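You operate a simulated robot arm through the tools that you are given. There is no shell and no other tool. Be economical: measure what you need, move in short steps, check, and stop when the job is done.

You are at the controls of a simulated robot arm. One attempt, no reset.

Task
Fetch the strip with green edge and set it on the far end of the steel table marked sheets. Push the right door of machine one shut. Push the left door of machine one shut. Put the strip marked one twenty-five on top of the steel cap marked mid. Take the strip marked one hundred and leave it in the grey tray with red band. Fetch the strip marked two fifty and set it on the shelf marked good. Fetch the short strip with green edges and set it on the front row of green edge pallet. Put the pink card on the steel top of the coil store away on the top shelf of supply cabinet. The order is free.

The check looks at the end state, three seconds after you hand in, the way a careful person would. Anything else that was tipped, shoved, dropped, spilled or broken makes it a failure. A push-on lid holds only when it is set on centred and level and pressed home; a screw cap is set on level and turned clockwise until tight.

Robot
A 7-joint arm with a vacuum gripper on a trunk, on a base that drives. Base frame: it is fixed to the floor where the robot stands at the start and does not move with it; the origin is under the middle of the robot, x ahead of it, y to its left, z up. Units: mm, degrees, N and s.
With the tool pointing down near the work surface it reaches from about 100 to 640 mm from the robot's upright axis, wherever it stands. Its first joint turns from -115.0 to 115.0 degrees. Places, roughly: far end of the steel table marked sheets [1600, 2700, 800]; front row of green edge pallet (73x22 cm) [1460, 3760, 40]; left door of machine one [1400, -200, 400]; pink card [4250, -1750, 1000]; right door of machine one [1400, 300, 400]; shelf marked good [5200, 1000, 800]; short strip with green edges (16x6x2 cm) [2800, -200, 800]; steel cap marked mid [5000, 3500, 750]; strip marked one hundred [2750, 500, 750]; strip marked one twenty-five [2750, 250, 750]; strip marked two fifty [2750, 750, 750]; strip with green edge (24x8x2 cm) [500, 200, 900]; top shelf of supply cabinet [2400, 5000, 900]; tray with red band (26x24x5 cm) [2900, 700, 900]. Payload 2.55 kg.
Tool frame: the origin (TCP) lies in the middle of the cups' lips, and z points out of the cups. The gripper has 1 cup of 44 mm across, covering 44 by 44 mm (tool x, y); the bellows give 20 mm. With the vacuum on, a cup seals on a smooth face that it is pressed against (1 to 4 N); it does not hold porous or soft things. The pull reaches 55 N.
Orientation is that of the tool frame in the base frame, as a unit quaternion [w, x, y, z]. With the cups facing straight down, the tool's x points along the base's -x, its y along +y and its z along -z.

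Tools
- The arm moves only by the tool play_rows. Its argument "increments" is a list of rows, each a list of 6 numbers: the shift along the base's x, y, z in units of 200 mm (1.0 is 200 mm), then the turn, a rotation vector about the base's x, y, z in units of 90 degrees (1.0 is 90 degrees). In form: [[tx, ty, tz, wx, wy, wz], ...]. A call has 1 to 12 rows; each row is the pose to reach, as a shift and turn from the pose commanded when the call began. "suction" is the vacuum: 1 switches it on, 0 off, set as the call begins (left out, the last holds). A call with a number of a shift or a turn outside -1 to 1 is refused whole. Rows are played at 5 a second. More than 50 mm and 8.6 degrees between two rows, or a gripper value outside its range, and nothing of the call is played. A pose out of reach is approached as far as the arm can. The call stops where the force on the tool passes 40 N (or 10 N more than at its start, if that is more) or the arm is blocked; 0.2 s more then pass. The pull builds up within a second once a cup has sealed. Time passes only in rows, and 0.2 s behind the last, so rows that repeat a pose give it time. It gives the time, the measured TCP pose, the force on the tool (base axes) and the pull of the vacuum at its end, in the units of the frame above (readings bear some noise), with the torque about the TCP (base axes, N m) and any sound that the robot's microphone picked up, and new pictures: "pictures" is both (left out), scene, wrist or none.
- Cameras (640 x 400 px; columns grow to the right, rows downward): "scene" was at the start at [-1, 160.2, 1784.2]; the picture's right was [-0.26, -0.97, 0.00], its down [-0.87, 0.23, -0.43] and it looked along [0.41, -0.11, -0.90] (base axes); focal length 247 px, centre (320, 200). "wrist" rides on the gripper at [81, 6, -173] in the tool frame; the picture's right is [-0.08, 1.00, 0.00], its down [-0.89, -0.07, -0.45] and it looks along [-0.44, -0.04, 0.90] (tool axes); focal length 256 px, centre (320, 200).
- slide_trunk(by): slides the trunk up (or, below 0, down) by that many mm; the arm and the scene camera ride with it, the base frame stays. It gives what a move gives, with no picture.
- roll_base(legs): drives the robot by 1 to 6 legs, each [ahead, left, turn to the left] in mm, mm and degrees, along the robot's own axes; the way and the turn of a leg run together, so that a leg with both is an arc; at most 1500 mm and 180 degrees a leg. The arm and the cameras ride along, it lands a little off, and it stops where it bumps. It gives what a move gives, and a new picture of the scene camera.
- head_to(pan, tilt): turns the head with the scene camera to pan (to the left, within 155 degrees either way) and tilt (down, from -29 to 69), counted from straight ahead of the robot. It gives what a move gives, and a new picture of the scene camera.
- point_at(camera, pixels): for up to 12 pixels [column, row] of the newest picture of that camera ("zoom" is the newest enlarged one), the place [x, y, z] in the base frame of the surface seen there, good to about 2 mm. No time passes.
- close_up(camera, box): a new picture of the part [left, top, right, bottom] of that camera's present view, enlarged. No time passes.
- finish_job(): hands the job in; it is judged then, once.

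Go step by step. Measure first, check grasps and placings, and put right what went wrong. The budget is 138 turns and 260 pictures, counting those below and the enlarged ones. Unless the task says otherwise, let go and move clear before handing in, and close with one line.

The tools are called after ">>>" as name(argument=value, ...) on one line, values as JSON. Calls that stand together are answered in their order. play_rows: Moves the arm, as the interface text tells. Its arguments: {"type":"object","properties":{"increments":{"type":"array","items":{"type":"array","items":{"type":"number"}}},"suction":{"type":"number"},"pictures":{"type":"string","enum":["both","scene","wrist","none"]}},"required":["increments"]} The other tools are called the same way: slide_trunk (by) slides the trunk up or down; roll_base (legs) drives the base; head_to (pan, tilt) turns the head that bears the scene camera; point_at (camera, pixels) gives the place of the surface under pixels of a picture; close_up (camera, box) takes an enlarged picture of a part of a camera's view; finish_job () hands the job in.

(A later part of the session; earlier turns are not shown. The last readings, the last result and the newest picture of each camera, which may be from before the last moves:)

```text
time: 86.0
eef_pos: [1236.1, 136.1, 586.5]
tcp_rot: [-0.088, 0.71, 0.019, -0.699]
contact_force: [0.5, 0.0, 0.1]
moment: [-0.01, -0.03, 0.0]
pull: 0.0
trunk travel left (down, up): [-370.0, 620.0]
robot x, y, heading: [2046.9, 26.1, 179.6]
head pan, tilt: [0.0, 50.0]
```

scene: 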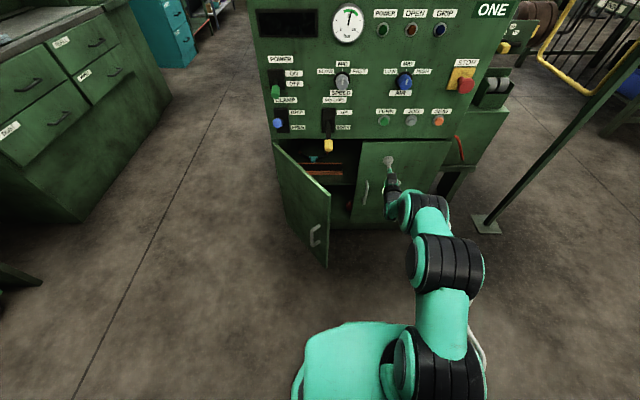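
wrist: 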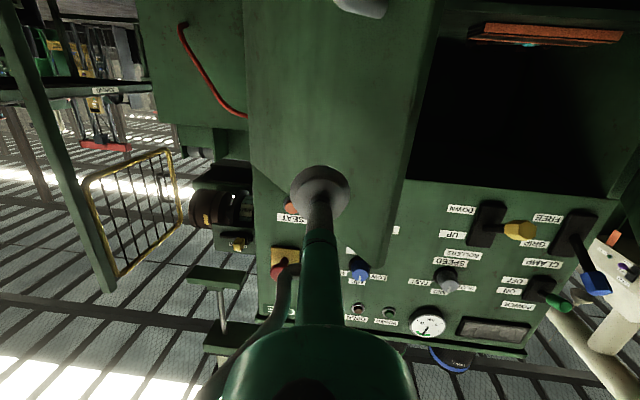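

>>> point_at(camera="scene", pixels=[[440, 150], [375, 150], [365, 160], [435, 190], [360, 205], [380, 135], [445, 148]])

>>> play_rows(increments=[[-0.03, 0, 0, 0, 0, 0], [-0.06, 0, 0, 0, 0, 0], [-0.09, 0, 0, 0, 0, 0], [-0.12, 0, 0, 0, 0, 0], [-0.15, 0, 0, 0, 0, 0], [-0.18, 0, 0, 0, 0, 0]], pictures="scene")

```text
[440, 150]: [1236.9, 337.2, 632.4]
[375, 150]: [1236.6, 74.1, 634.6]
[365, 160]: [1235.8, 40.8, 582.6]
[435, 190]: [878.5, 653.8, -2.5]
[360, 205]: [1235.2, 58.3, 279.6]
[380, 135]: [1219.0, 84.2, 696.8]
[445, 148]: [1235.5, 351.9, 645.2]
```

```text
time: 87.1
eef_pos: [1215.0, 138.1, 583.9]
tcp_rot: [-0.087, 0.711, 0.017, -0.698]
contact_force: [20.0, -1.9, 5.9]
moment: [0.02, -0.25, 0.04]
pull: 0.0
trunk travel left (down, up): [-370.0, 620.0]
robot x, y, heading: [2052.2, 23.2, 180.0]
head pan, tilt: [0.0, 50.0]
stopped in row 5: the force on the tool passed its limit at 47 N (the readings are from after the stop); the commanded pose is now the measured one
```

scene: 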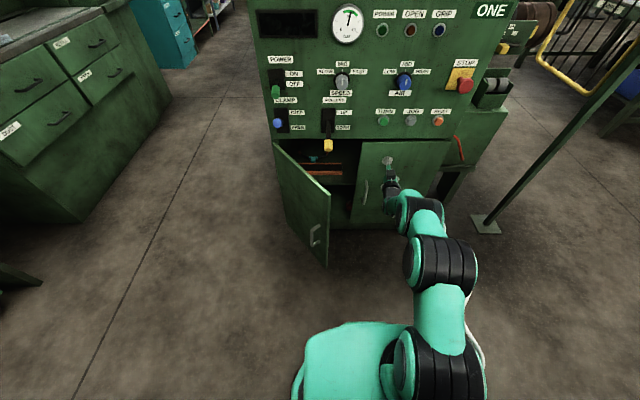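

Right door is shut (blocked at 47 N). Retract and go round to the left door's outer side.

>>> play_rows(increments=[[0.2, 0, 0, 0, 0, 0], [0.4, 0, 0, 0, 0, 0], [0.6, 0, 0, 0, 0, 0], [0.8, 0, 0, 0, 0, 0], [1.0, 0, 0, 0, 0, 0]], pictures="none")

>>> play_rows(increments=[[0.24, 0, 0, 0, 0, 0], [0.48, 0, 0, 0, 0, 0], [0.72, 0, 0, 0, 0, 0], [0.72, -0.24, 0, 0, 0, 0], [0.72, -0.48, 0, 0, 0, 0], [0.72, -0.72, 0, 0, 0, 0], [0.72, -0.96, 0, 0, 0, 0], [0.72, -0.96, 0, 0, 0, 0]], pictures="scene")

```text
time: 88.3
eef_pos: [1412.2, 137.5, 584.4]
tcp_rot: [-0.088, 0.711, 0.017, -0.698]
contact_force: [-0.7, 0.7, -0.1]
moment: [0.01, 0.01, 0.02]
pull: 0.2
trunk travel left (down, up): [-370.0, 620.0]
robot x, y, heading: [2049.3, 29.1, 180.1]
head pan, tilt: [0.0, 50.0]
```

```text
time: 90.1
eef_pos: [1558.2, -53.6, 583.8]
tcp_rot: [-0.087, 0.711, 0.016, -0.697]
contact_force: [-0.2, -0.2, 0.3]
moment: [0.0, 0.03, -0.01]
pull: 0.1
trunk travel left (down, up): [-370.0, 620.0]
robot x, y, heading: [2052.3, 23.5, 179.7]
head pan, tilt: [0.0, 50.0]
```

scene: 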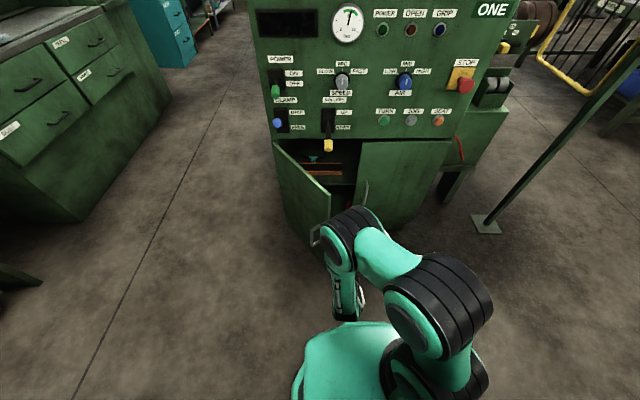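

>>> play_rows(increments=[[0.05, -0.2, 0, 0, 0, 0], [0.05, -0.4, 0, 0, 0, 0], [0.05, -0.6, 0, 0, 0, 0], [0.0, -0.74, 0, 0, 0, 0], [0.0, -0.74, 0, 0, 0, 0]], pictures="both")

```text
time: 91.3
eef_pos: [1557.3, -203.6, 584.2]
tcp_rot: [-0.088, 0.711, 0.017, -0.697]
contact_force: [-0.9, -0.9, 0.1]
moment: [0.01, 0.02, -0.01]
pull: 0.0
trunk travel left (down, up): [-370.0, 620.0]
robot x, y, heading: [2046.6, 23.7, 180.0]
head pan, tilt: [0.0, 50.0]
```

scene: 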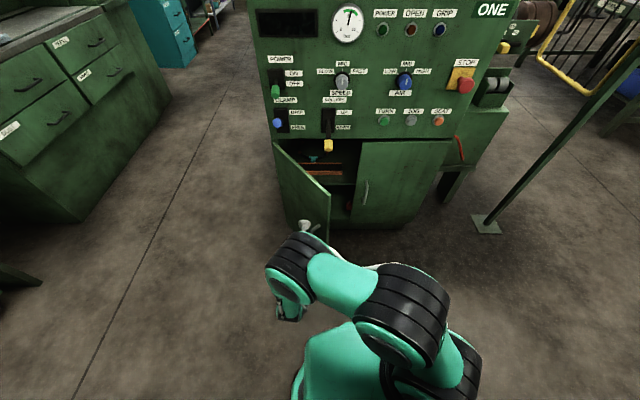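
wrist: 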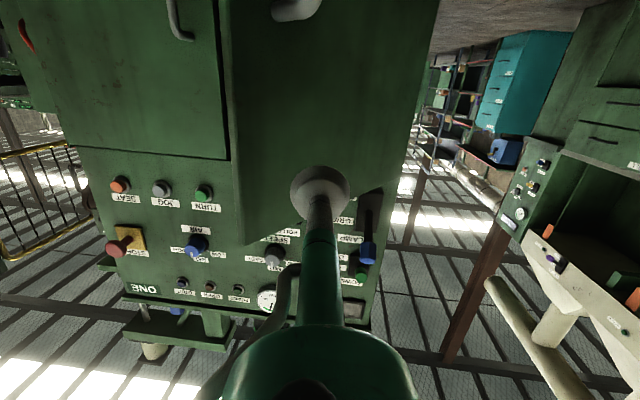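

Positioned outside the left door. Push along the mirrored arc.

>>> play_rows(increments=[[-0.2, 0, 0, 0, 0, 0], [-0.4, 0, 0, 0, 0, 0], [-0.55, 0, 0, 0, 0, 0], [-0.64, 0.02, 0, 0, 0, 0], [-0.72, 0.08, 0, 0, 0, 0], [-0.79, 0.13, 0, 0, 0, 0], [-0.86, 0.18, 0, 0, 0, 0], [-0.93, 0.23, 0, 0, 0, 0], [-1.0, 0.28, 0, 0, 0, 0]], pictures="scene")

>>> play_rows(increments=[[-0.08, 0.04, 0, 0, 0, 0], [-0.16, 0.08, 0, 0, 0, 0], [-0.24, 0.11, 0, 0, 0, 0], [-0.32, 0.13, 0, 0, 0, 0], [-0.4, 0.15, 0, 0, 0, 0], [-0.46, 0.15, 0, 0, 0, 0], [-0.52, 0.15, 0, 0, 0, 0], [-0.57, 0.15, 0, 0, 0, 0], [-0.61, 0.15, 0, 0, 0, 0], [-0.65, 0.15, 0, 0, 0, 0], [-0.68, 0.15, 0, 0, 0, 0], [-0.72, 0.15, 0, 0, 0, 0]], pictures="scene")

```text
time: 93.3
eef_pos: [1357.3, -147.5, 584.3]
tcp_rot: [-0.086, 0.711, 0.019, -0.697]
contact_force: [-0.4, -0.8, -0.2]
moment: [-0.02, -0.03, 0.01]
pull: 0.1
trunk travel left (down, up): [-370.0, 620.0]
robot x, y, heading: [2049.7, 24.3, 180.0]
head pan, tilt: [0.0, 50.0]
```

scene: 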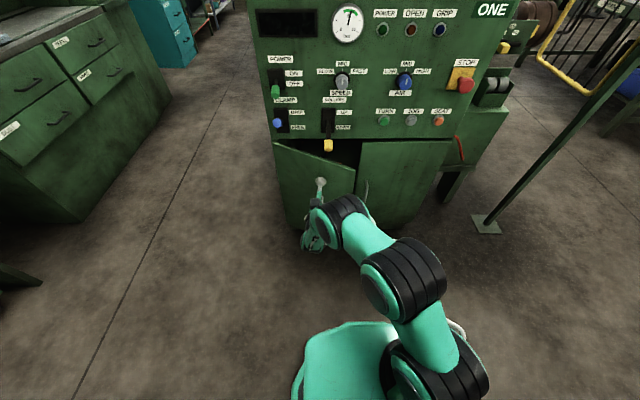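

```text
time: 95.9
eef_pos: [1215.4, -115.9, 582.3]
tcp_rot: [-0.087, 0.712, 0.016, -0.697]
contact_force: [26.0, 3.3, 2.7]
moment: [-0.14, -0.09, 0.27]
pull: 0.0
trunk travel left (down, up): [-370.0, 620.0]
robot x, y, heading: [2050.7, 24.5, 179.8]
head pan, tilt: [0.0, 50.0]
```

scene: 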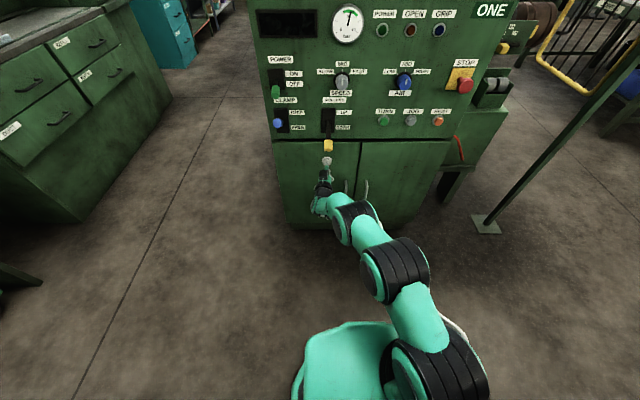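

Nearly shut with 26 N; press a little more, then check and retract.

>>> play_rows(increments=[[-0.03, 0, 0, 0, 0, 0], [-0.05, 0, 0, 0, 0, 0]], pictures="none")

>>> play_rows(increments=[[0.2, 0, 0, 0, 0, 0], [0.4, 0, 0, 0, 0, 0], [0.6, 0, 0, 0, 0, 0], [0.8, 0, 0, 0, 0, 0], [1.0, 0, 0, 0, 0, 0]], pictures="none")

>>> play_rows(increments=[[0.25, 0.1, 0, 0, 0, 0], [0.45, 0.2, 0, 0, 0, 0], [0.65, 0.3, 0, 0, 0, 0], [0.65, 0.4, 0, 0, 0, 0], [0.65, 0.5, 0, 0, 0, 0]], pictures="scene")

>>> point_at(camera="scene", pixels=[[285, 150], [345, 150], [370, 150], [440, 150], [290, 210], [340, 200]])

```text
time: 96.2
eef_pos: [1215.6, -117.2, 579.2]
tcp_rot: [-0.087, 0.712, 0.018, -0.696]
contact_force: [18.8, 1.6, 5.7]
moment: [-0.02, -0.2, 0.15]
pull: 0.0
trunk travel left (down, up): [-370.0, 620.0]
robot x, y, heading: [2051.9, 28.6, 179.9]
head pan, tilt: [0.0, 50.0]
stopped in row 1: the force on the tool passed its limit at 45 N (the readings are from after the stop); the commanded pose is now the measured one
```

```text
time: 97.4
eef_pos: [1413.0, -116.2, 578.6]
tcp_rot: [-0.087, 0.713, 0.018, -0.696]
contact_force: [-0.5, 0.1, -0.5]
moment: [-0.02, 0.02, 0.03]
pull: 0.0
trunk travel left (down, up): [-370.0, 620.0]
robot x, y, heading: [2054.0, 28.1, 180.0]
head pan, tilt: [0.0, 50.0]
```

```text
refused: row 1 steps farther than a row can; nothing moved
```

```text
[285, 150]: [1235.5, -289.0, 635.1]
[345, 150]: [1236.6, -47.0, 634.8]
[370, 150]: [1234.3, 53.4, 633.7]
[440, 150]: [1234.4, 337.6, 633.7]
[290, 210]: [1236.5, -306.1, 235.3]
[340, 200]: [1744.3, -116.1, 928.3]
```

Both doors lie flush at x≈1235. Now raise the trunk and turn the tool back down.

>>> slide_trunk(by=400)

>>> play_rows(increments=[[0.1, 0.08, 0, 0, -0.09, 0], [0.2, 0.16, 0, 0, -0.18, 0], [0.3, 0.24, 0, 0, -0.27, 0], [0.4, 0.32, 0, 0, -0.36, 0], [0.5, 0.4, 0, 0, -0.45, 0], [0.6, 0.48, 0, 0, -0.54, 0], [0.7, 0.56, 0, 0, -0.63, 0], [0.8, 0.6, 0, 0, -0.72, 0], [0.9, 0.6, 0, 0, -0.81, 0], [1.0, 0.6, 0, 0, -0.9, 0], [1.0, 0.6, 0, 0, -0.98, 0], [1.0, 0.6, 0, 0, -1.0, 0]], pictures="none")

>>> slide_trunk(by=130)

```text
time: 101.3
eef_pos: [1413.5, -116.5, 978.1]
tcp_rot: [-0.088, 0.713, 0.019, -0.695]
contact_force: [0.0, -0.1, 0.0]
moment: [0.0, 0.03, 0.0]
pull: 0.1
trunk travel left (down, up): [-770.0, 220.0]
robot x, y, heading: [2049.7, 29.9, 179.8]
head pan, tilt: [0.0, 50.0]
```

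```text
time: 103.9
eef_pos: [1618.1, 3.9, 967.1]
tcp_rot: [-0.066, 0.995, 0.072, -0.028]
contact_force: [-0.7, 0.4, 0.4]
moment: [-0.02, -0.01, -0.02]
pull: 0.1
out of reach, approached as far as the arm can: row 11, 12
trunk travel left (down, up): [-770.0, 220.0]
robot x, y, heading: [2049.8, 23.2, 179.9]
head pan, tilt: [0.0, 50.0]
```

```text
time: 105.5
eef_pos: [1619.7, 4.8, 1097.3]
tcp_rot: [-0.067, 0.995, 0.073, -0.028]
contact_force: [-0.1, -0.2, -0.3]
moment: [0.0, -0.01, -0.02]
pull: 0.1
trunk travel left (down, up): [-900.0, 90.0]
robot x, y, heading: [2050.5, 23.6, 179.8]
head pan, tilt: [0.0, 50.0]
```

Correct the residual tilt and twist of the tool.

>>> play_rows(increments=[[0.1, 0, 0.05, -0.03, 0.0, -0.05], [0.2, 0.0, 0.05, -0.062, 0.015, -0.094], [0.2, 0.0, 0.05, -0.062, 0.015, -0.094], [0.2, 0.0, 0.05, -0.062, 0.015, -0.094]], pictures="none")

>>> roll_base(legs=[[0, 0, 180], [0, 250, 0]])

>>> head_to(pan=0, tilt=50)

```text
time: 106.5
eef_pos: [1684.0, 20.2, 1070.1]
tcp_rot: [-0.032, 0.998, -0.003, -0.045]
contact_force: [-0.3, 0.2, 0.2]
moment: [-0.01, 0.0, 0.03]
pull: 0.1
out of reach, approached as far as the arm can: row 1, 2
trunk travel left (down, up): [-900.0, 90.0]
robot x, y, heading: [2049.3, 24.7, 180.0]
head pan, tilt: [0.0, 50.0]
```

```text
time: 115.6
eef_pos: [2422.1, 268.2, 1071.8]
tcp_rot: [0.045, 0.014, 0.998, -0.033]
contact_force: [-0.1, 0.6, -1.0]
moment: [0.01, -0.02, 0.0]
pull: 0.0
trunk travel left (down, up): [-900.0, 90.0]
robot x, y, heading: [2058.2, 272.6, -1.3]
head pan, tilt: [0.0, 50.0]
```

scene: 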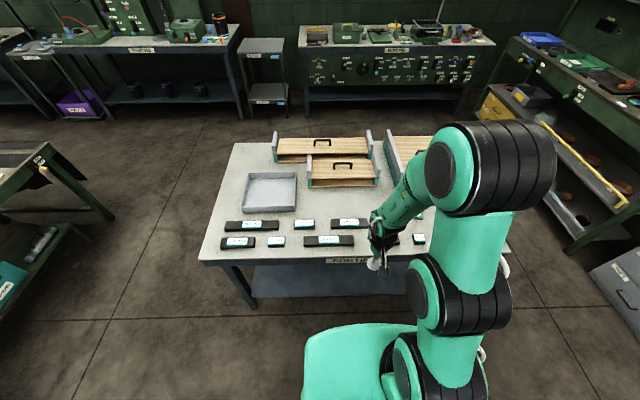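

```text
time: 116.2
eef_pos: [2423.2, 268.1, 1071.5]
tcp_rot: [0.045, 0.016, 0.998, -0.032]
contact_force: [0.6, 0.0, 0.0]
moment: [-0.01, -0.04, 0.01]
pull: 0.1
trunk travel left (down, up): [-900.0, 90.0]
robot x, y, heading: [2054.7, 273.4, -1.4]
head pan, tilt: [0.0, 50.0]
```

scene: 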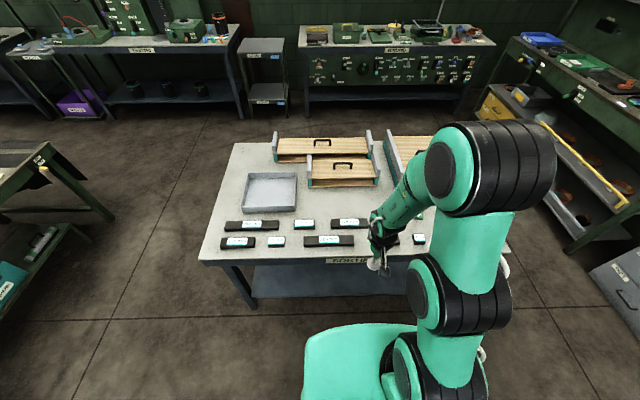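

The tool is tilted ~6°; correct this while moving ahead. And zoom on the strips and tray.

>>> play_rows(increments=[[0.15, 0, 0, 0, 0, 0], [0.3, 0, 0, 0.041, 0.057, 0.019], [0.3, 0, 0, 0.041, 0.057, 0.019], [0.3, 0, 0, 0.041, 0.057, 0.019]], pictures="none")

>>> close_up(camera="scene", box=[190, 120, 450, 282])

```text
time: 117.2
eef_pos: [2481.5, 263.0, 1067.8]
tcp_rot: [0.071, 0.012, 0.997, -0.034]
contact_force: [-0.4, 0.7, 0.2]
moment: [-0.02, 0.01, 0.03]
pull: 0.0
out of reach, approached as far as the arm can: row 1, 2, 3, 4
trunk travel left (down, up): [-900.0, 90.0]
robot x, y, heading: [2054.1, 270.8, -1.4]
head pan, tilt: [0.0, 50.0]
```

```text
2.46 times, centred on (320, 201) of scene
```

zoom: 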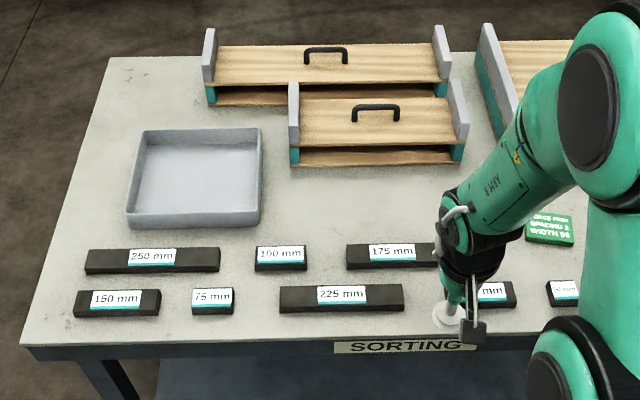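

The arm seems near a joint limit here; move to a more open posture (further ahead-left and lower) and see whether it levels.

>>> play_rows(increments=[[0.1, 0.2, -0.1, 0.02, 0.02, 0], [0.2, 0.4, -0.2, 0.03, 0.04, 0], [0.3, 0.6, -0.2, 0.03, 0.06, 0], [0.3, 0.8, -0.2, 0.03, 0.08, 0], [0.3, 0.8, -0.2, 0.03, 0.09, 0], [0.3, 0.8, -0.2, 0.03, 0.09, 0]], pictures="both")

```text
time: 118.6
eef_pos: [2456.2, 386.0, 963.6]
tcp_rot: [0.03, 0.012, 0.999, -0.01]
contact_force: [0.4, 0.1, 0.2]
moment: [0.03, -0.04, -0.01]
pull: 0.2
out of reach, approached as far as the arm can: row 1, 2, 3, 4, 5, 6
trunk travel left (down, up): [-900.0, 90.0]
robot x, y, heading: [2057.5, 268.4, -1.3]
head pan, tilt: [0.0, 50.0]
```

scene: 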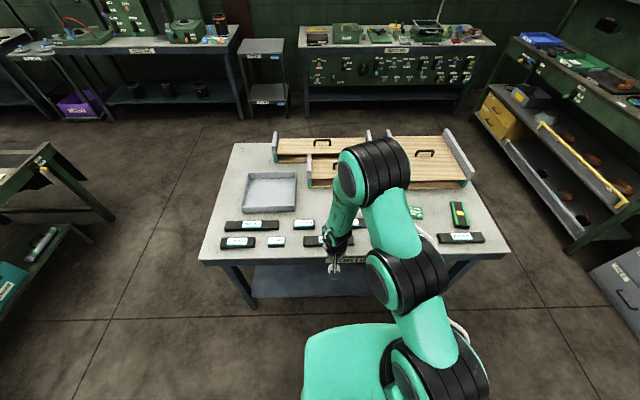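
wrist: 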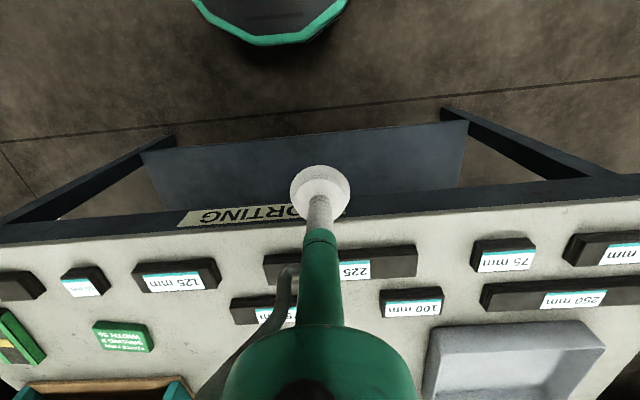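

The arm is still bound by a joint limit. I try relieving it with a turn about the vertical.

>>> play_rows(increments=[[0, 0, 0, 0, 0, 0.09], [0, 0, 0, 0, 0, 0.18], [0, 0, 0, 0, 0, 0.27], [0.1, 0, 0, 0, 0, 0.33], [0.2, 0, 0, 0, 0, 0.33], [0.2, 0, 0, 0, 0, 0.33]], pictures="none")

```text
time: 120.0
eef_pos: [2491.7, 403.4, 953.0]
tcp_rot: [0.088, -0.244, 0.966, 0.013]
contact_force: [0.1, 0.1, 0.6]
moment: [-0.03, -0.02, -0.01]
pull: 0.0
out of reach, approached as far as the arm can: row 2, 3, 4, 5
trunk travel left (down, up): [-900.0, 90.0]
robot x, y, heading: [2055.5, 270.9, -1.7]
head pan, tilt: [0.0, 50.0]
```

>>> play_rows(increments=[[0, 0, 0, 0, 0, -0.09], [0, 0, 0, 0, 0, -0.18], [0, 0, 0, 0, 0, -0.27], [0, 0, 0, 0, 0, -0.36], [0, 0, 0, 0, 0, -0.45], [0, 0, 0, 0, 0, -0.54], [0, 0, 0, 0, 0, -0.63], [0, 0, 0, 0, 0, -0.63]], pictures="none")

```text
time: 121.8
eef_pos: [2502.1, 381.5, 954.3]
tcp_rot: [0.062, 0.247, 0.967, -0.013]
contact_force: [0.1, 0.7, 0.4]
moment: [0.01, -0.01, -0.02]
pull: 0.0
out of reach, approached as far as the arm can: row 1, 2, 3, 4, 5, 6, 7, 8
trunk travel left (down, up): [-900.0, 90.0]
robot x, y, heading: [2055.3, 268.4, -1.4]
head pan, tilt: [0.0, 50.0]
```

>>> play_rows(increments=[[0.2, 0, 0, 0, 0, 0], [0.4, 0, 0, 0.0, 0.0, 0], [0.6, 0, 0, 0.036, 0.072, 0], [0.8, 0, 0, 0.036, 0.072, 0], [0.8, 0, 0, 0.036, 0.072, 0], [0.8, 0, 0, 0.036, 0.072, 0]], pictures="both")

```text
time: 123.2
eef_pos: [2598.5, 367.1, 940.4]
tcp_rot: [0.042, 0.241, 0.968, -0.059]
contact_force: [-1.0, 0.6, 0.0]
moment: [-0.04, 0.03, 0.0]
pull: 0.1
out of reach, approached as far as the arm can: row 1, 2, 3, 4, 5, 6
trunk travel left (down, up): [-900.0, 90.0]
robot x, y, heading: [2058.5, 274.6, -1.3]
head pan, tilt: [0.0, 50.0]
```

scene: 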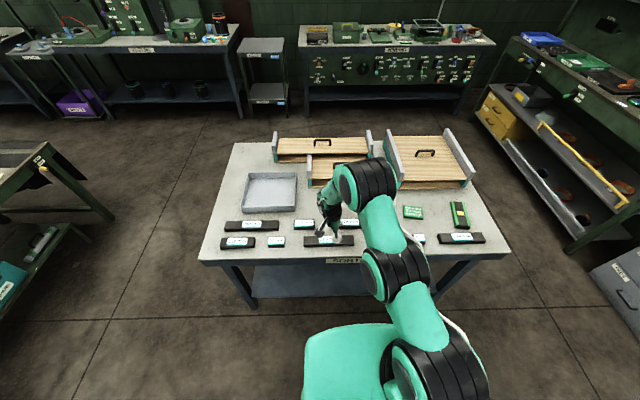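
wrist: 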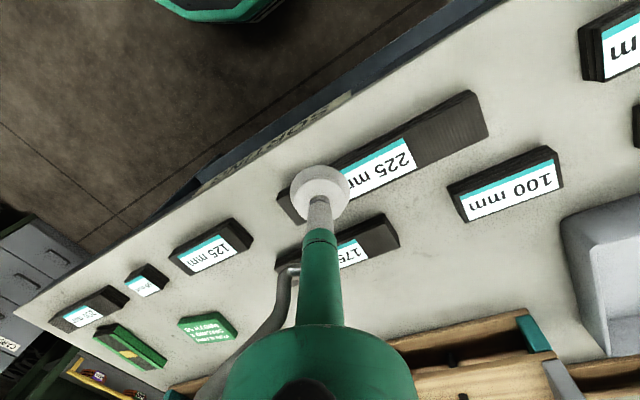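

I try restoring twist to neutral and level with several settling rows, moving back slightly.

>>> play_rows(increments=[[0, 0, 0.1, 0.0, 0.0, 0.08], [0, 0, 0.2, 0.02, 0.01, 0.16], [0, 0, 0.2, 0.04, 0.02, 0.24], [0, 0, 0.2, 0.06, 0.03, 0.31], [0, 0, 0.2, 0.085, 0.034, 0.31], [0, 0, 0.2, 0.085, 0.034, 0.31], [0, 0, 0.2, 0.085, 0.034, 0.31], [0, 0, 0.2, 0.085, 0.034, 0.31]], pictures="none")

```text
time: 125.0
eef_pos: [2580.8, 364.1, 973.1]
tcp_rot: [0.049, 0.085, 0.994, -0.047]
contact_force: [-0.1, -0.3, 0.8]
moment: [0.02, 0.02, 0.02]
pull: 0.1
out of reach, approached as far as the arm can: row 2, 3, 4, 5, 6, 7, 8
trunk travel left (down, up): [-900.0, 90.0]
robot x, y, heading: [2054.7, 270.0, -1.7]
head pan, tilt: [0.0, 50.0]
```

>>> play_rows(increments=[[-0.05, 0.2, 0.05, 0, 0, 0.05], [-0.1, 0.4, 0.1, 0.02, 0.02, 0.1], [-0.15, 0.6, 0.15, 0.04, 0.04, 0.15], [-0.2, 0.8, 0.2, 0.065, 0.057, 0.2], [-0.25, 1.0, 0.2, 0.065, 0.057, 0.25], [-0.25, 1.0, 0.2, 0.065, 0.057, 0.25], [-0.25, 1.0, 0.2, 0.065, 0.057, 0.25]], pictures="scene")

```text
time: 126.6
eef_pos: [2490.0, 536.6, 990.3]
tcp_rot: [0.056, -0.107, 0.992, -0.036]
contact_force: [-0.3, -0.2, 0.2]
moment: [-0.02, 0.0, 0.02]
pull: 0.0
out of reach, approached as far as the arm can: row 2, 3, 4, 5, 6, 7
trunk travel left (down, up): [-900.0, 90.0]
robot x, y, heading: [2055.4, 269.6, -1.6]
head pan, tilt: [0.0, 50.0]
```

scene: 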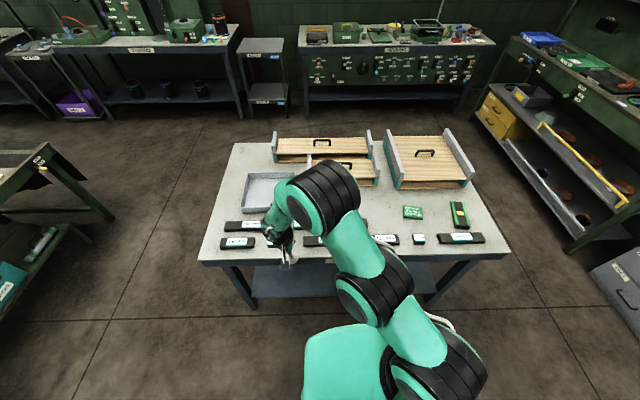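

I try relaxing the posture by pitching the tool forward 40° while extending, which should free the wrist.

>>> play_rows(increments=[[0, -0.1, 0.1, 0, -0.08, -0.05], [0, -0.2, 0.2, 0, -0.16, -0.1], [0.1, -0.3, 0.3, 0, -0.24, -0.15], [0.2, -0.4, 0.3, 0, -0.32, -0.2], [0.3, -0.5, 0.3, 0, -0.4, -0.2], [0.4, -0.5, 0.3, 0, -0.48, -0.2], [0.4, -0.5, 0.3, 0, -0.48, -0.2]], pictures="scene")

```text
time: 128.2
eef_pos: [2566.8, 437.7, 1051.1]
tcp_rot: [0.411, 0.065, 0.906, -0.081]
contact_force: [-0.5, 0.5, -0.5]
moment: [-0.01, -0.01, 0.06]
pull: 0.1
trunk travel left (down, up): [-900.0, 90.0]
robot x, y, heading: [2056.9, 267.7, -1.4]
head pan, tilt: [0.0, 50.0]
```

scene: 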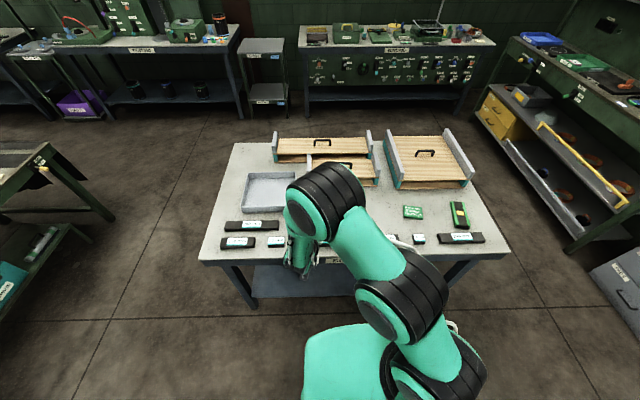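

Reachable now. I stretch the arm forward while pitched, then pitch back down at long reach.

>>> play_rows(increments=[[0.2, -0.05, 0, 0, 0, 0], [0.4, -0.1, 0.0, 0, 0, 0], [0.6, -0.15, 0.0, 0, 0, 0], [0.8, -0.2, 0.0, 0, 0, 0], [0.8, -0.25, 0.0, 0, 0.08, 0], [0.8, -0.3, 0.0, 0, 0.16, 0], [0.7, -0.3, 0.0, 0.02, 0.24, 0], [0.6, -0.3, 0.0, 0.04, 0.32, 0], [0.5, -0.3, 0.0, 0.06, 0.4, 0], [0.5, -0.3, 0.0, 0.08, 0.48, 0], [0.5, -0.3, 0.0, 0.1, 0.54, 0], [0.5, -0.3, 0.0, 0.1, 0.54, 0]], pictures="scene")

```text
time: 130.8
eef_pos: [2662.7, 379.7, 1046.4]
tcp_rot: [0.093, 0.056, 0.992, -0.061]
contact_force: [0.3, -0.5, -0.2]
moment: [0.01, 0.02, -0.02]
pull: 0.0
out of reach, approached as far as the arm can: row 10, 11, 12
trunk travel left (down, up): [-900.0, 90.0]
robot x, y, heading: [2056.8, 274.0, -1.7]
head pan, tilt: [0.0, 50.0]
```

scene: 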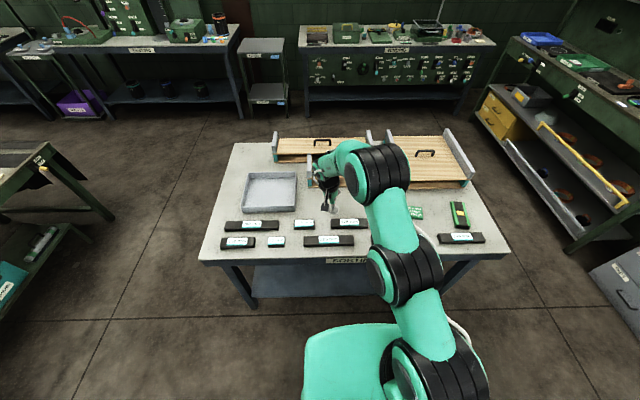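

I test a large twist of the tool to free a wrist joint that seems at its stop.

>>> play_rows(increments=[[0, 0, 0, 0, 0, 0.09], [0, 0, 0, 0, 0, 0.18], [0, 0, 0, 0, 0, 0.27], [0, 0, 0, 0, 0, 0.36], [0, 0, 0, 0, 0, 0.45], [0, 0, 0, 0, 0, 0.54], [0, 0, 0, 0, 0, 0.63], [0, 0, 0, 0, 0, 0.72], [0, 0, 0, 0, 0, 0.81], [0, 0, 0, 0, 0, 0.9], [0, 0, 0, 0, 0, 0.9]], pictures="none")

```text
time: 133.2
eef_pos: [2512.1, 515.7, 994.8]
tcp_rot: [0.134, -0.457, 0.879, -0.015]
contact_force: [-0.2, -0.4, -0.6]
moment: [0.03, 0.01, -0.02]
pull: 0.0
out of reach, approached as far as the arm can: row 2, 3, 4, 5, 6, 7, 8, 9, 10, 11
trunk travel left (down, up): [-900.0, 90.0]
robot x, y, heading: [2057.7, 268.2, -1.8]
head pan, tilt: [0.0, 50.0]
```

Positive twist makes it worse; go the negative way.

>>> play_rows(increments=[[0, 0, 0, 0, 0, -0.09], [0, 0, 0, 0, 0, -0.18], [0, 0, 0, 0, 0, -0.27], [0, 0, 0, 0, 0, -0.36], [0, 0, 0, 0, 0, -0.45], [0, 0, 0, 0, 0, -0.54], [0, 0, 0, 0, 0, -0.63], [0, 0, 0, 0, 0, -0.72], [0, 0, 0, 0, 0, -0.81], [0, 0, 0, 0, 0, -0.9], [0, 0, 0, 0, 0, -0.98], [0, 0, 0, 0, 0, -0.98]], pictures="none")

>>> play_rows(increments=[[0, 0, 0, 0, 0, -0.09], [0, 0, 0, 0, 0, -0.18], [0, 0, 0, 0, 0, -0.27], [0, 0, 0, 0, 0, -0.36], [0, 0, 0, 0, 0, -0.45], [0, 0, 0, 0, 0, -0.54], [0, 0, 0, 0, 0, -0.63], [0, 0, 0, 0, 0, -0.72], [0, 0, 0, 0, 0, -0.81], [0, 0, 0, 0, 0, -0.81]], pictures="both")

```text
time: 135.8
eef_pos: [2510.1, 513.4, 992.5]
tcp_rot: [0.083, 0.285, 0.949, -0.105]
contact_force: [0.1, 0.9, -0.8]
moment: [-0.01, 0.01, 0.01]
pull: 0.1
trunk travel left (down, up): [-900.0, 90.0]
robot x, y, heading: [2052.7, 272.5, -1.3]
head pan, tilt: [0.0, 50.0]
```

```text
time: 138.0
eef_pos: [2490.1, 450.6, 964.6]
tcp_rot: [0.084, 0.786, 0.603, -0.109]
contact_force: [-0.2, -0.1, -0.3]
moment: [0.0, 0.04, -0.03]
pull: 0.1
out of reach, approached as far as the arm can: row 4, 5, 6, 7, 8, 9, 10
trunk travel left (down, up): [-900.0, 90.0]
robot x, y, heading: [2057.7, 269.7, -1.3]
head pan, tilt: [0.0, 50.0]
```

scene: 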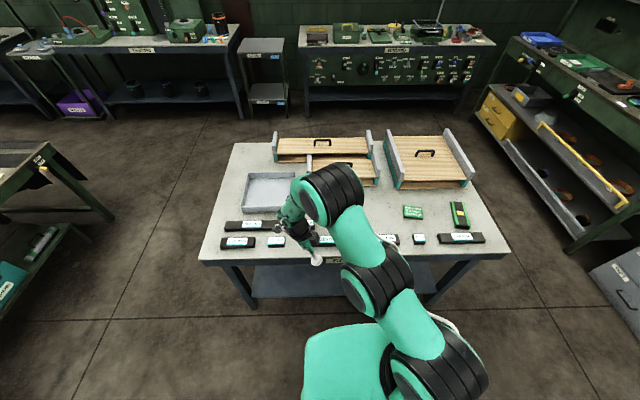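
wrist: 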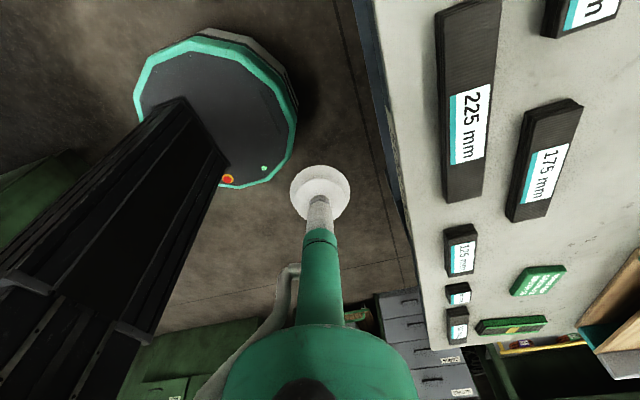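

The command follows the achieved pose, so the tilt got baked in. I untwist while sweeping the arm to the right side, to swing the elbow back out.

>>> play_rows(increments=[[0, -0.1, 0.1, 0, 0, 0.09], [0, -0.2, 0.2, 0, 0, 0.18], [0, -0.3, 0.3, 0, 0, 0.27], [0, -0.4, 0.3, 0, 0, 0.36], [0, -0.5, 0.3, 0, 0, 0.45], [0, -0.6, 0.3, 0, 0, 0.54], [0, -0.7, 0.3, 0, 0, 0.63], [0, -0.8, 0.3, 0, 0, 0.72], [0, -0.9, 0.3, 0, 0, 0.72], [0, -1.0, 0.3, 0, 0, 0.72]], pictures="none")

>>> play_rows(increments=[[0, -0.2, 0, 0, 0, 0], [0, -0.4, 0, 0, 0, 0], [0, -0.6, 0, 0, 0, 0], [0, -0.8, 0, 0, 0, 0], [0, -1.0, 0, 0, 0, 0]], pictures="scene")

```text
time: 140.2
eef_pos: [2494.5, 248.5, 1026.2]
tcp_rot: [0.128, 0.34, 0.931, -0.046]
contact_force: [-0.1, -0.1, -0.1]
moment: [0.0, 0.02, 0.0]
pull: 0.2
trunk travel left (down, up): [-900.0, 90.0]
robot x, y, heading: [2056.6, 268.9, -1.4]
head pan, tilt: [0.0, 50.0]
```

```text
time: 141.4
eef_pos: [2492.8, 49.1, 1026.8]
tcp_rot: [0.129, 0.34, 0.93, -0.046]
contact_force: [-0.4, -0.6, -0.9]
moment: [0.05, 0.01, -0.02]
pull: 0.0
trunk travel left (down, up): [-900.0, 90.0]
robot x, y, heading: [2059.5, 271.0, -1.4]
head pan, tilt: [0.0, 50.0]
```

scene: 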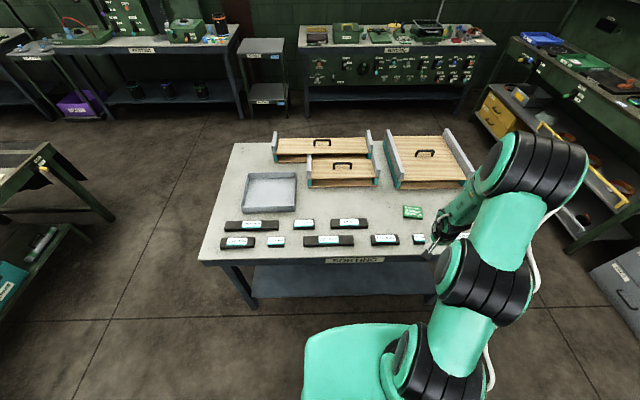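

Now no limit and elbow swings out right. Level the tool here.

>>> play_rows(increments=[[0, 0, 0, 0.05, 0.06, 0], [0, 0, 0, 0.111, 0.134, 0], [0, 0, 0, 0.111, 0.134, 0], [0, 0, 0, 0.111, 0.134, 0]], pictures="none")

```text
time: 142.4
eef_pos: [2475.9, 60.1, 1007.7]
tcp_rot: [0.082, 0.342, 0.936, -0.036]
contact_force: [-0.1, -0.3, 0.6]
moment: [0.02, 0.0, 0.01]
pull: 0.0
out of reach, approached as far as the arm can: row 1, 2, 3, 4
trunk travel left (down, up): [-900.0, 90.0]
robot x, y, heading: [2059.2, 271.8, -1.2]
head pan, tilt: [0.0, 50.0]
```

Still limited outward. I retrace the earlier good sequence in reverse: pitch outward, fold in compactly, then bring back to centre tool-down.

>>> play_rows(increments=[[0, 0.02, 0.1, 0, -0.08, 0.03], [0, 0.04, 0.2, 0, -0.16, 0.07], [0, 0.06, 0.3, 0, -0.24, 0.11], [0, 0.08, 0.4, 0, -0.32, 0.15], [0, 0.1, 0.5, 0, -0.4, 0.19], [0, 0.1, 0.55, 0, -0.48, 0.23], [0, 0.1, 0.55, 0, -0.48, 0.31], [0, 0.1, 0.55, 0, -0.48, 0.38], [-0.1, 0.1, 0.55, 0, -0.48, 0.4], [-0.2, 0.1, 0.55, 0, -0.48, 0.4], [-0.3, 0.1, 0.55, 0, -0.48, 0.4], [-0.4, 0.1, 0.55, 0, -0.48, 0.4]], pictures="scene")

```text
time: 145.0
eef_pos: [2396.9, 78.3, 1118.0]
tcp_rot: [0.423, 0.032, 0.898, 0.118]
contact_force: [-0.3, 0.2, 0.1]
moment: [0.0, 0.04, 0.01]
pull: 0.0
out of reach, approached as far as the arm can: row 1
trunk travel left (down, up): [-900.0, 90.0]
robot x, y, heading: [2055.6, 268.5, -1.3]
head pan, tilt: [0.0, 50.0]
```

scene: 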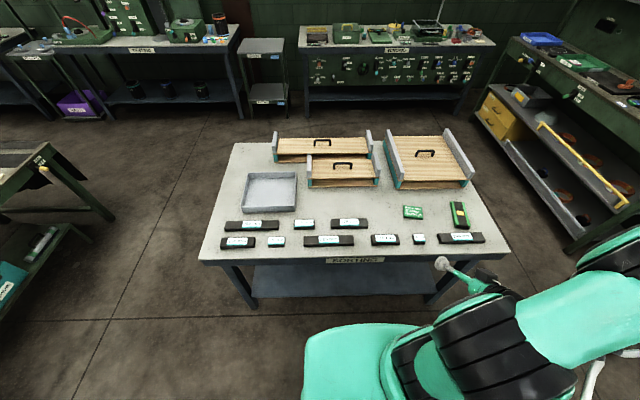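

Now it is folded like the good state. Bring it left and pitch down.

>>> play_rows(increments=[[0, 0.1, 0, 0, 0.05, 0], [0, 0.25, 0, 0, 0.1, 0], [0, 0.4, 0, 0, 0.15, 0], [0, 0.55, 0, 0, 0.2, 0], [0, 0.7, 0, 0, 0.26, 0], [0, 0.85, 0, 0, 0.32, 0], [0, 1.0, 0, 0, 0.38, 0], [0.05, 1.0, 0, 0, 0.44, 0], [0.1, 1.0, 0, 0, 0.5, 0], [0.1, 1.0, 0, 0, 0.55, 0]], pictures="scene")

```text
time: 145.9
eef_pos: [2400.6, 161.8, 1119.3]
tcp_rot: [0.301, 0.033, 0.948, 0.1]
contact_force: [1.9, -2.5, 1.4]
moment: [0.3, 0.34, 0.51]
pull: 0.0
trunk travel left (down, up): [-900.0, 90.0]
robot x, y, heading: [2057.6, 272.2, -1.5]
head pan, tilt: [0.0, 50.0]
stopped in row 4: the force on the tool passed its limit at 77 N (the readings are from after the stop); the commanded pose is now the measured one
```

scene: 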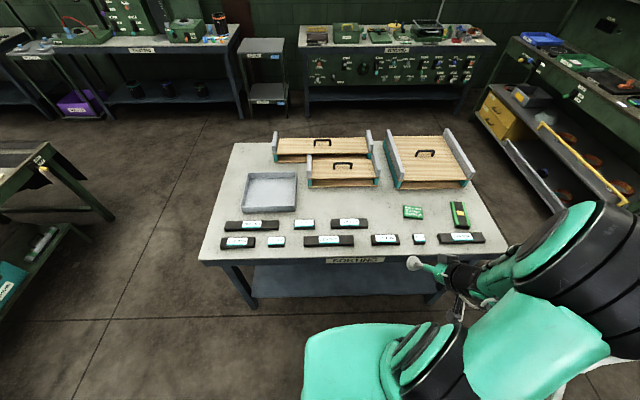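

The hand touched the robot's own link; move it ahead first, then left and down-pitch.

>>> play_rows(increments=[[0.2, -0.05, 0, 0, 0, 0], [0.4, 0, 0, 0, 0, 0], [0.5, 0.15, 0, 0, 0.03, 0], [0.5, 0.3, 0, 0, 0.08, 0], [0.5, 0.45, 0, 0, 0.13, 0], [0.5, 0.6, 0, 0, 0.18, 0], [0.5, 0.75, 0, 0, 0.23, 0], [0.5, 0.9, 0, 0, 0.28, 0], [0.5, 0.9, 0, 0, 0.33, 0], [0.5, 0.9, 0, 0, 0.37, 0]], pictures="scene")

```text
time: 148.1
eef_pos: [2502.0, 341.7, 1119.9]
tcp_rot: [0.017, 0.061, 0.994, 0.086]
contact_force: [1.0, 0.2, -0.2]
moment: [-0.01, -0.02, 0.0]
pull: 0.1
trunk travel left (down, up): [-900.0, 90.0]
robot x, y, heading: [2058.4, 274.4, -1.4]
head pan, tilt: [0.0, 50.0]
```

scene: 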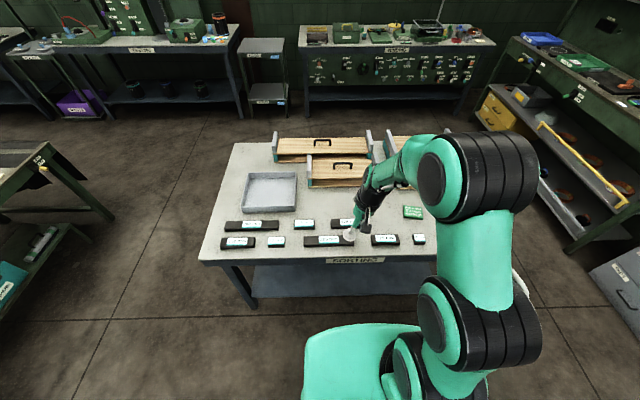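

The good posture is back with no limits. Level exactly.

>>> play_rows(increments=[[0, 0, 0, -0.06, 0.02, 0.04], [0, 0, 0, -0.108, 0.028, 0.078], [0, 0, 0, -0.108, 0.028, 0.078]], pictures="none")

>>> point_at(camera="scene", pixels=[[225, 225], [279, 225], [225, 229], [252, 224], [303, 222], [243, 200], [297, 177], [270, 190], [245, 210], [330, 256], [396, 240], [372, 240]])

>>> close_up(camera="scene", box=[200, 150, 320, 270])

```text
time: 148.9
eef_pos: [2499.9, 341.4, 1119.7]
tcp_rot: [-0.005, 0.0, 1.0, 0.001]
contact_force: [0.3, 0.8, -0.4]
moment: [-0.01, 0.01, 0.0]
pull: 0.0
trunk travel left (down, up): [-900.0, 90.0]
robot x, y, heading: [2059.3, 271.4, -1.1]
head pan, tilt: [0.0, 50.0]
```

```text
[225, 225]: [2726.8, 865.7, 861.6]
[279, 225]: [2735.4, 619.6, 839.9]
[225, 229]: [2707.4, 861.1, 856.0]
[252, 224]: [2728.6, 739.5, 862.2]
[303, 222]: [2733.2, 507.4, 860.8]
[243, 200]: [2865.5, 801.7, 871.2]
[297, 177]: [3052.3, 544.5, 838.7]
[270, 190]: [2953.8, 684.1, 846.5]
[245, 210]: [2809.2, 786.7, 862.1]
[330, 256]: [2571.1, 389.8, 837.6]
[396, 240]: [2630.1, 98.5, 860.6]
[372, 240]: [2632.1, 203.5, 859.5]
```

```text
3.33 times, centred on (260, 210) of scene
```

zoom: 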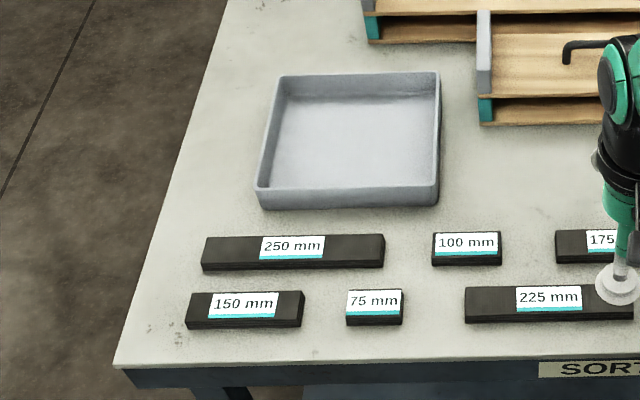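

Tool is level. Tray spans x 2810-3050, y 545-800; strip 100 at (2730,505,861). Drive closer to the table.

>>> roll_base(legs=[[0, 290, 1.2], [190, 0, 0]])

>>> close_up(camera="wrist", box=[0, 0, 640, 400])

```text
time: 152.0
eef_pos: [2691.4, 632.6, 1118.5]
tcp_rot: [-0.005, -0.009, 1.0, 0.002]
contact_force: [-0.1, -0.5, 0.1]
moment: [0.01, 0.0, -0.01]
pull: 0.2
trunk travel left (down, up): [-900.0, 90.0]
robot x, y, heading: [2248.4, 554.8, -0.8]
head pan, tilt: [0.0, 50.0]
```

scene: 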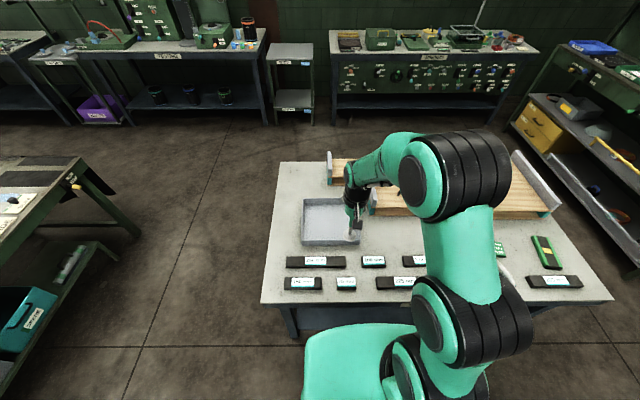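

```text
1.00 times, centred on (320, 200) of wrist (not enlarged: the box is as wide or as high as the picture)
```

zoom: 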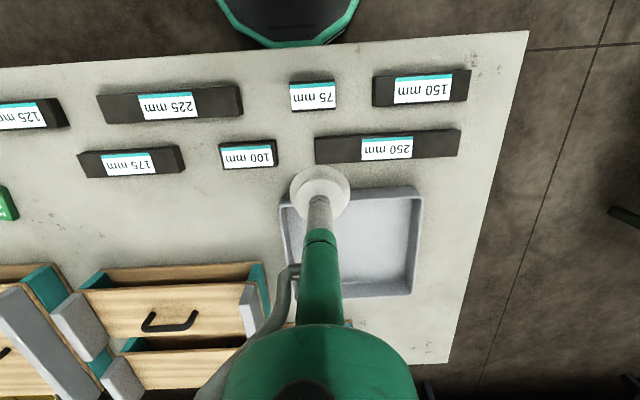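

>>> point_at(camera="wrist", pixels=[[222, 150], [274, 146], [249, 144], [249, 166], [318, 140], [458, 134], [388, 137], [388, 158], [360, 240], [290, 210], [415, 195], [408, 292]])

>>> point_at(camera="scene", pixels=[[533, 238], [545, 236], [540, 250], [548, 262], [558, 266], [542, 280], [410, 280], [373, 262], [316, 262], [335, 220], [310, 205], [330, 238]])

```text
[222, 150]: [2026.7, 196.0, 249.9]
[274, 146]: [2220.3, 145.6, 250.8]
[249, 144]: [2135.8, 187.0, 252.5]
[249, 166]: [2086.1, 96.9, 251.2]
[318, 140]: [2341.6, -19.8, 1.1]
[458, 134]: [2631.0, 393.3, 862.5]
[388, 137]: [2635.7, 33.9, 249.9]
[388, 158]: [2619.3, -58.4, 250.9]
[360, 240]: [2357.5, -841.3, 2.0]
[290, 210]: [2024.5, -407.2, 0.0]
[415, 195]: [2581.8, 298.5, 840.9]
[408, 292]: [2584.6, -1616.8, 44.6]
```

```text
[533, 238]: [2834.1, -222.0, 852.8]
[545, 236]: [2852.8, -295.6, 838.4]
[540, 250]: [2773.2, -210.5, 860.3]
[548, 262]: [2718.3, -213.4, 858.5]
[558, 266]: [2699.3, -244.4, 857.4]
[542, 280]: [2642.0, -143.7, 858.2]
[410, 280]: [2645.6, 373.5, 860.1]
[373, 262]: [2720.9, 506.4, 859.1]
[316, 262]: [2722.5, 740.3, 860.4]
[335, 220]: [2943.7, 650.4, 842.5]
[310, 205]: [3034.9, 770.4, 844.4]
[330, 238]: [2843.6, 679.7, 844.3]
```

The wrist pixels referred to an older picture; query the zoom picture instead.

>>> point_at(camera="zoom", pixels=[[222, 150], [274, 146], [249, 144], [249, 166], [318, 140], [458, 134], [388, 137], [388, 158], [360, 240], [284, 210], [415, 195], [408, 292]])

```text
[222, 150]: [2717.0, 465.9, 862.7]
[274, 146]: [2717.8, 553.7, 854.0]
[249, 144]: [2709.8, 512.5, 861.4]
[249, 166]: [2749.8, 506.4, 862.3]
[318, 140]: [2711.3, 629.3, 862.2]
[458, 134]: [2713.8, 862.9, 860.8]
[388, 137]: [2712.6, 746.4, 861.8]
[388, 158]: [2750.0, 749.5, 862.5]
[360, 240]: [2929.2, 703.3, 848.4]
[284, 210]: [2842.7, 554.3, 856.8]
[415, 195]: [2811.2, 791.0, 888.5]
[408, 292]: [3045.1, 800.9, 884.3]
```

Strip 100 centre (2730,508,861.5). Go above and grip.

>>> play_rows(increments=[[0.05, -0.2, -0.1, 0, 0, 0], [0.1, -0.4, -0.2, 0, 0, 0], [0.19, -0.6, -0.3, 0, 0, 0], [0.195, -0.62, -0.5, 0, 0, 0], [0.195, -0.62, -0.7, 0, 0, 0], [0.195, -0.62, -0.9, 0, 0, 0], [0.195, -0.62, -1.0, 0, 0, 0], [0.195, -0.62, -1.0, 0, 0, 0]], pictures="wrist", suction=1)

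```text
time: 153.8
eef_pos: [2728.7, 508.4, 917.9]
tcp_rot: [-0.005, -0.009, 1.0, 0.001]
contact_force: [0.4, -0.4, -0.6]
moment: [0.05, 0.01, -0.02]
pull: 0.1
trunk travel left (down, up): [-900.0, 90.0]
robot x, y, heading: [2248.2, 550.5, -0.6]
head pan, tilt: [0.0, 50.0]
```

wrist: 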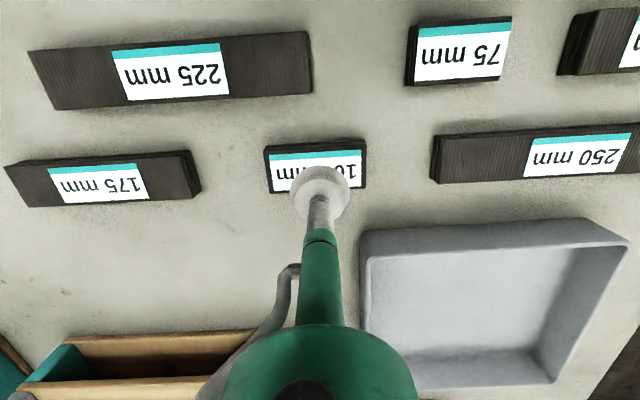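

>>> play_rows(increments=[[0, 0, -0.15, 0, 0, 0], [0, 0, -0.24, 0, 0, 0], [0, 0, -0.28, 0, 0, 0], [0, 0, -0.31, 0, 0, 0], [0, 0, -0.31, 0, 0, 0], [0, 0, -0.31, 0, 0, 0], [0, 0, -0.31, 0, 0, 0], [0, 0, 0.0, 0, 0, 0], [0, 0, 0.2, 0, 0, 0], [0, 0, 0.2, 0, 0, 0]], pictures="wrist")

```text
refused: row 8 steps farther than a row can; nothing moved
```

>>> play_rows(increments=[[0, 0, -0.15, 0, 0, 0], [0, 0, -0.24, 0, 0, 0], [0, 0, -0.28, 0, 0, 0], [0, 0, -0.31, 0, 0, 0], [0, 0, -0.31, 0, 0, 0], [0, 0, -0.31, 0, 0, 0], [0, 0, -0.31, 0, 0, 0], [0, 0, -0.2, 0, 0, 0], [0, 0, 0.0, 0, 0, 0], [0, 0, 0.2, 0, 0, 0], [0, 0, 0.2, 0, 0, 0]], pictures="wrist")

```text
time: 156.2
eef_pos: [2730.1, 507.6, 959.5]
tcp_rot: [-0.006, -0.009, 1.0, 0.002]
contact_force: [0.6, -0.1, -0.7]
moment: [-0.01, -0.02, 0.0]
pull: 54.9
trunk travel left (down, up): [-900.0, 90.0]
robot x, y, heading: [2247.5, 555.9, -0.6]
head pan, tilt: [0.0, 50.0]
```

wrist: 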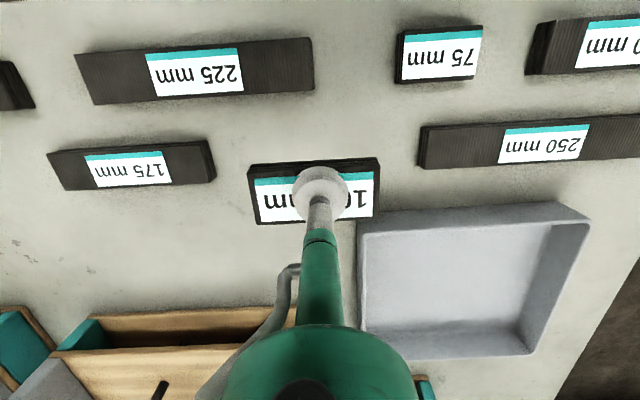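

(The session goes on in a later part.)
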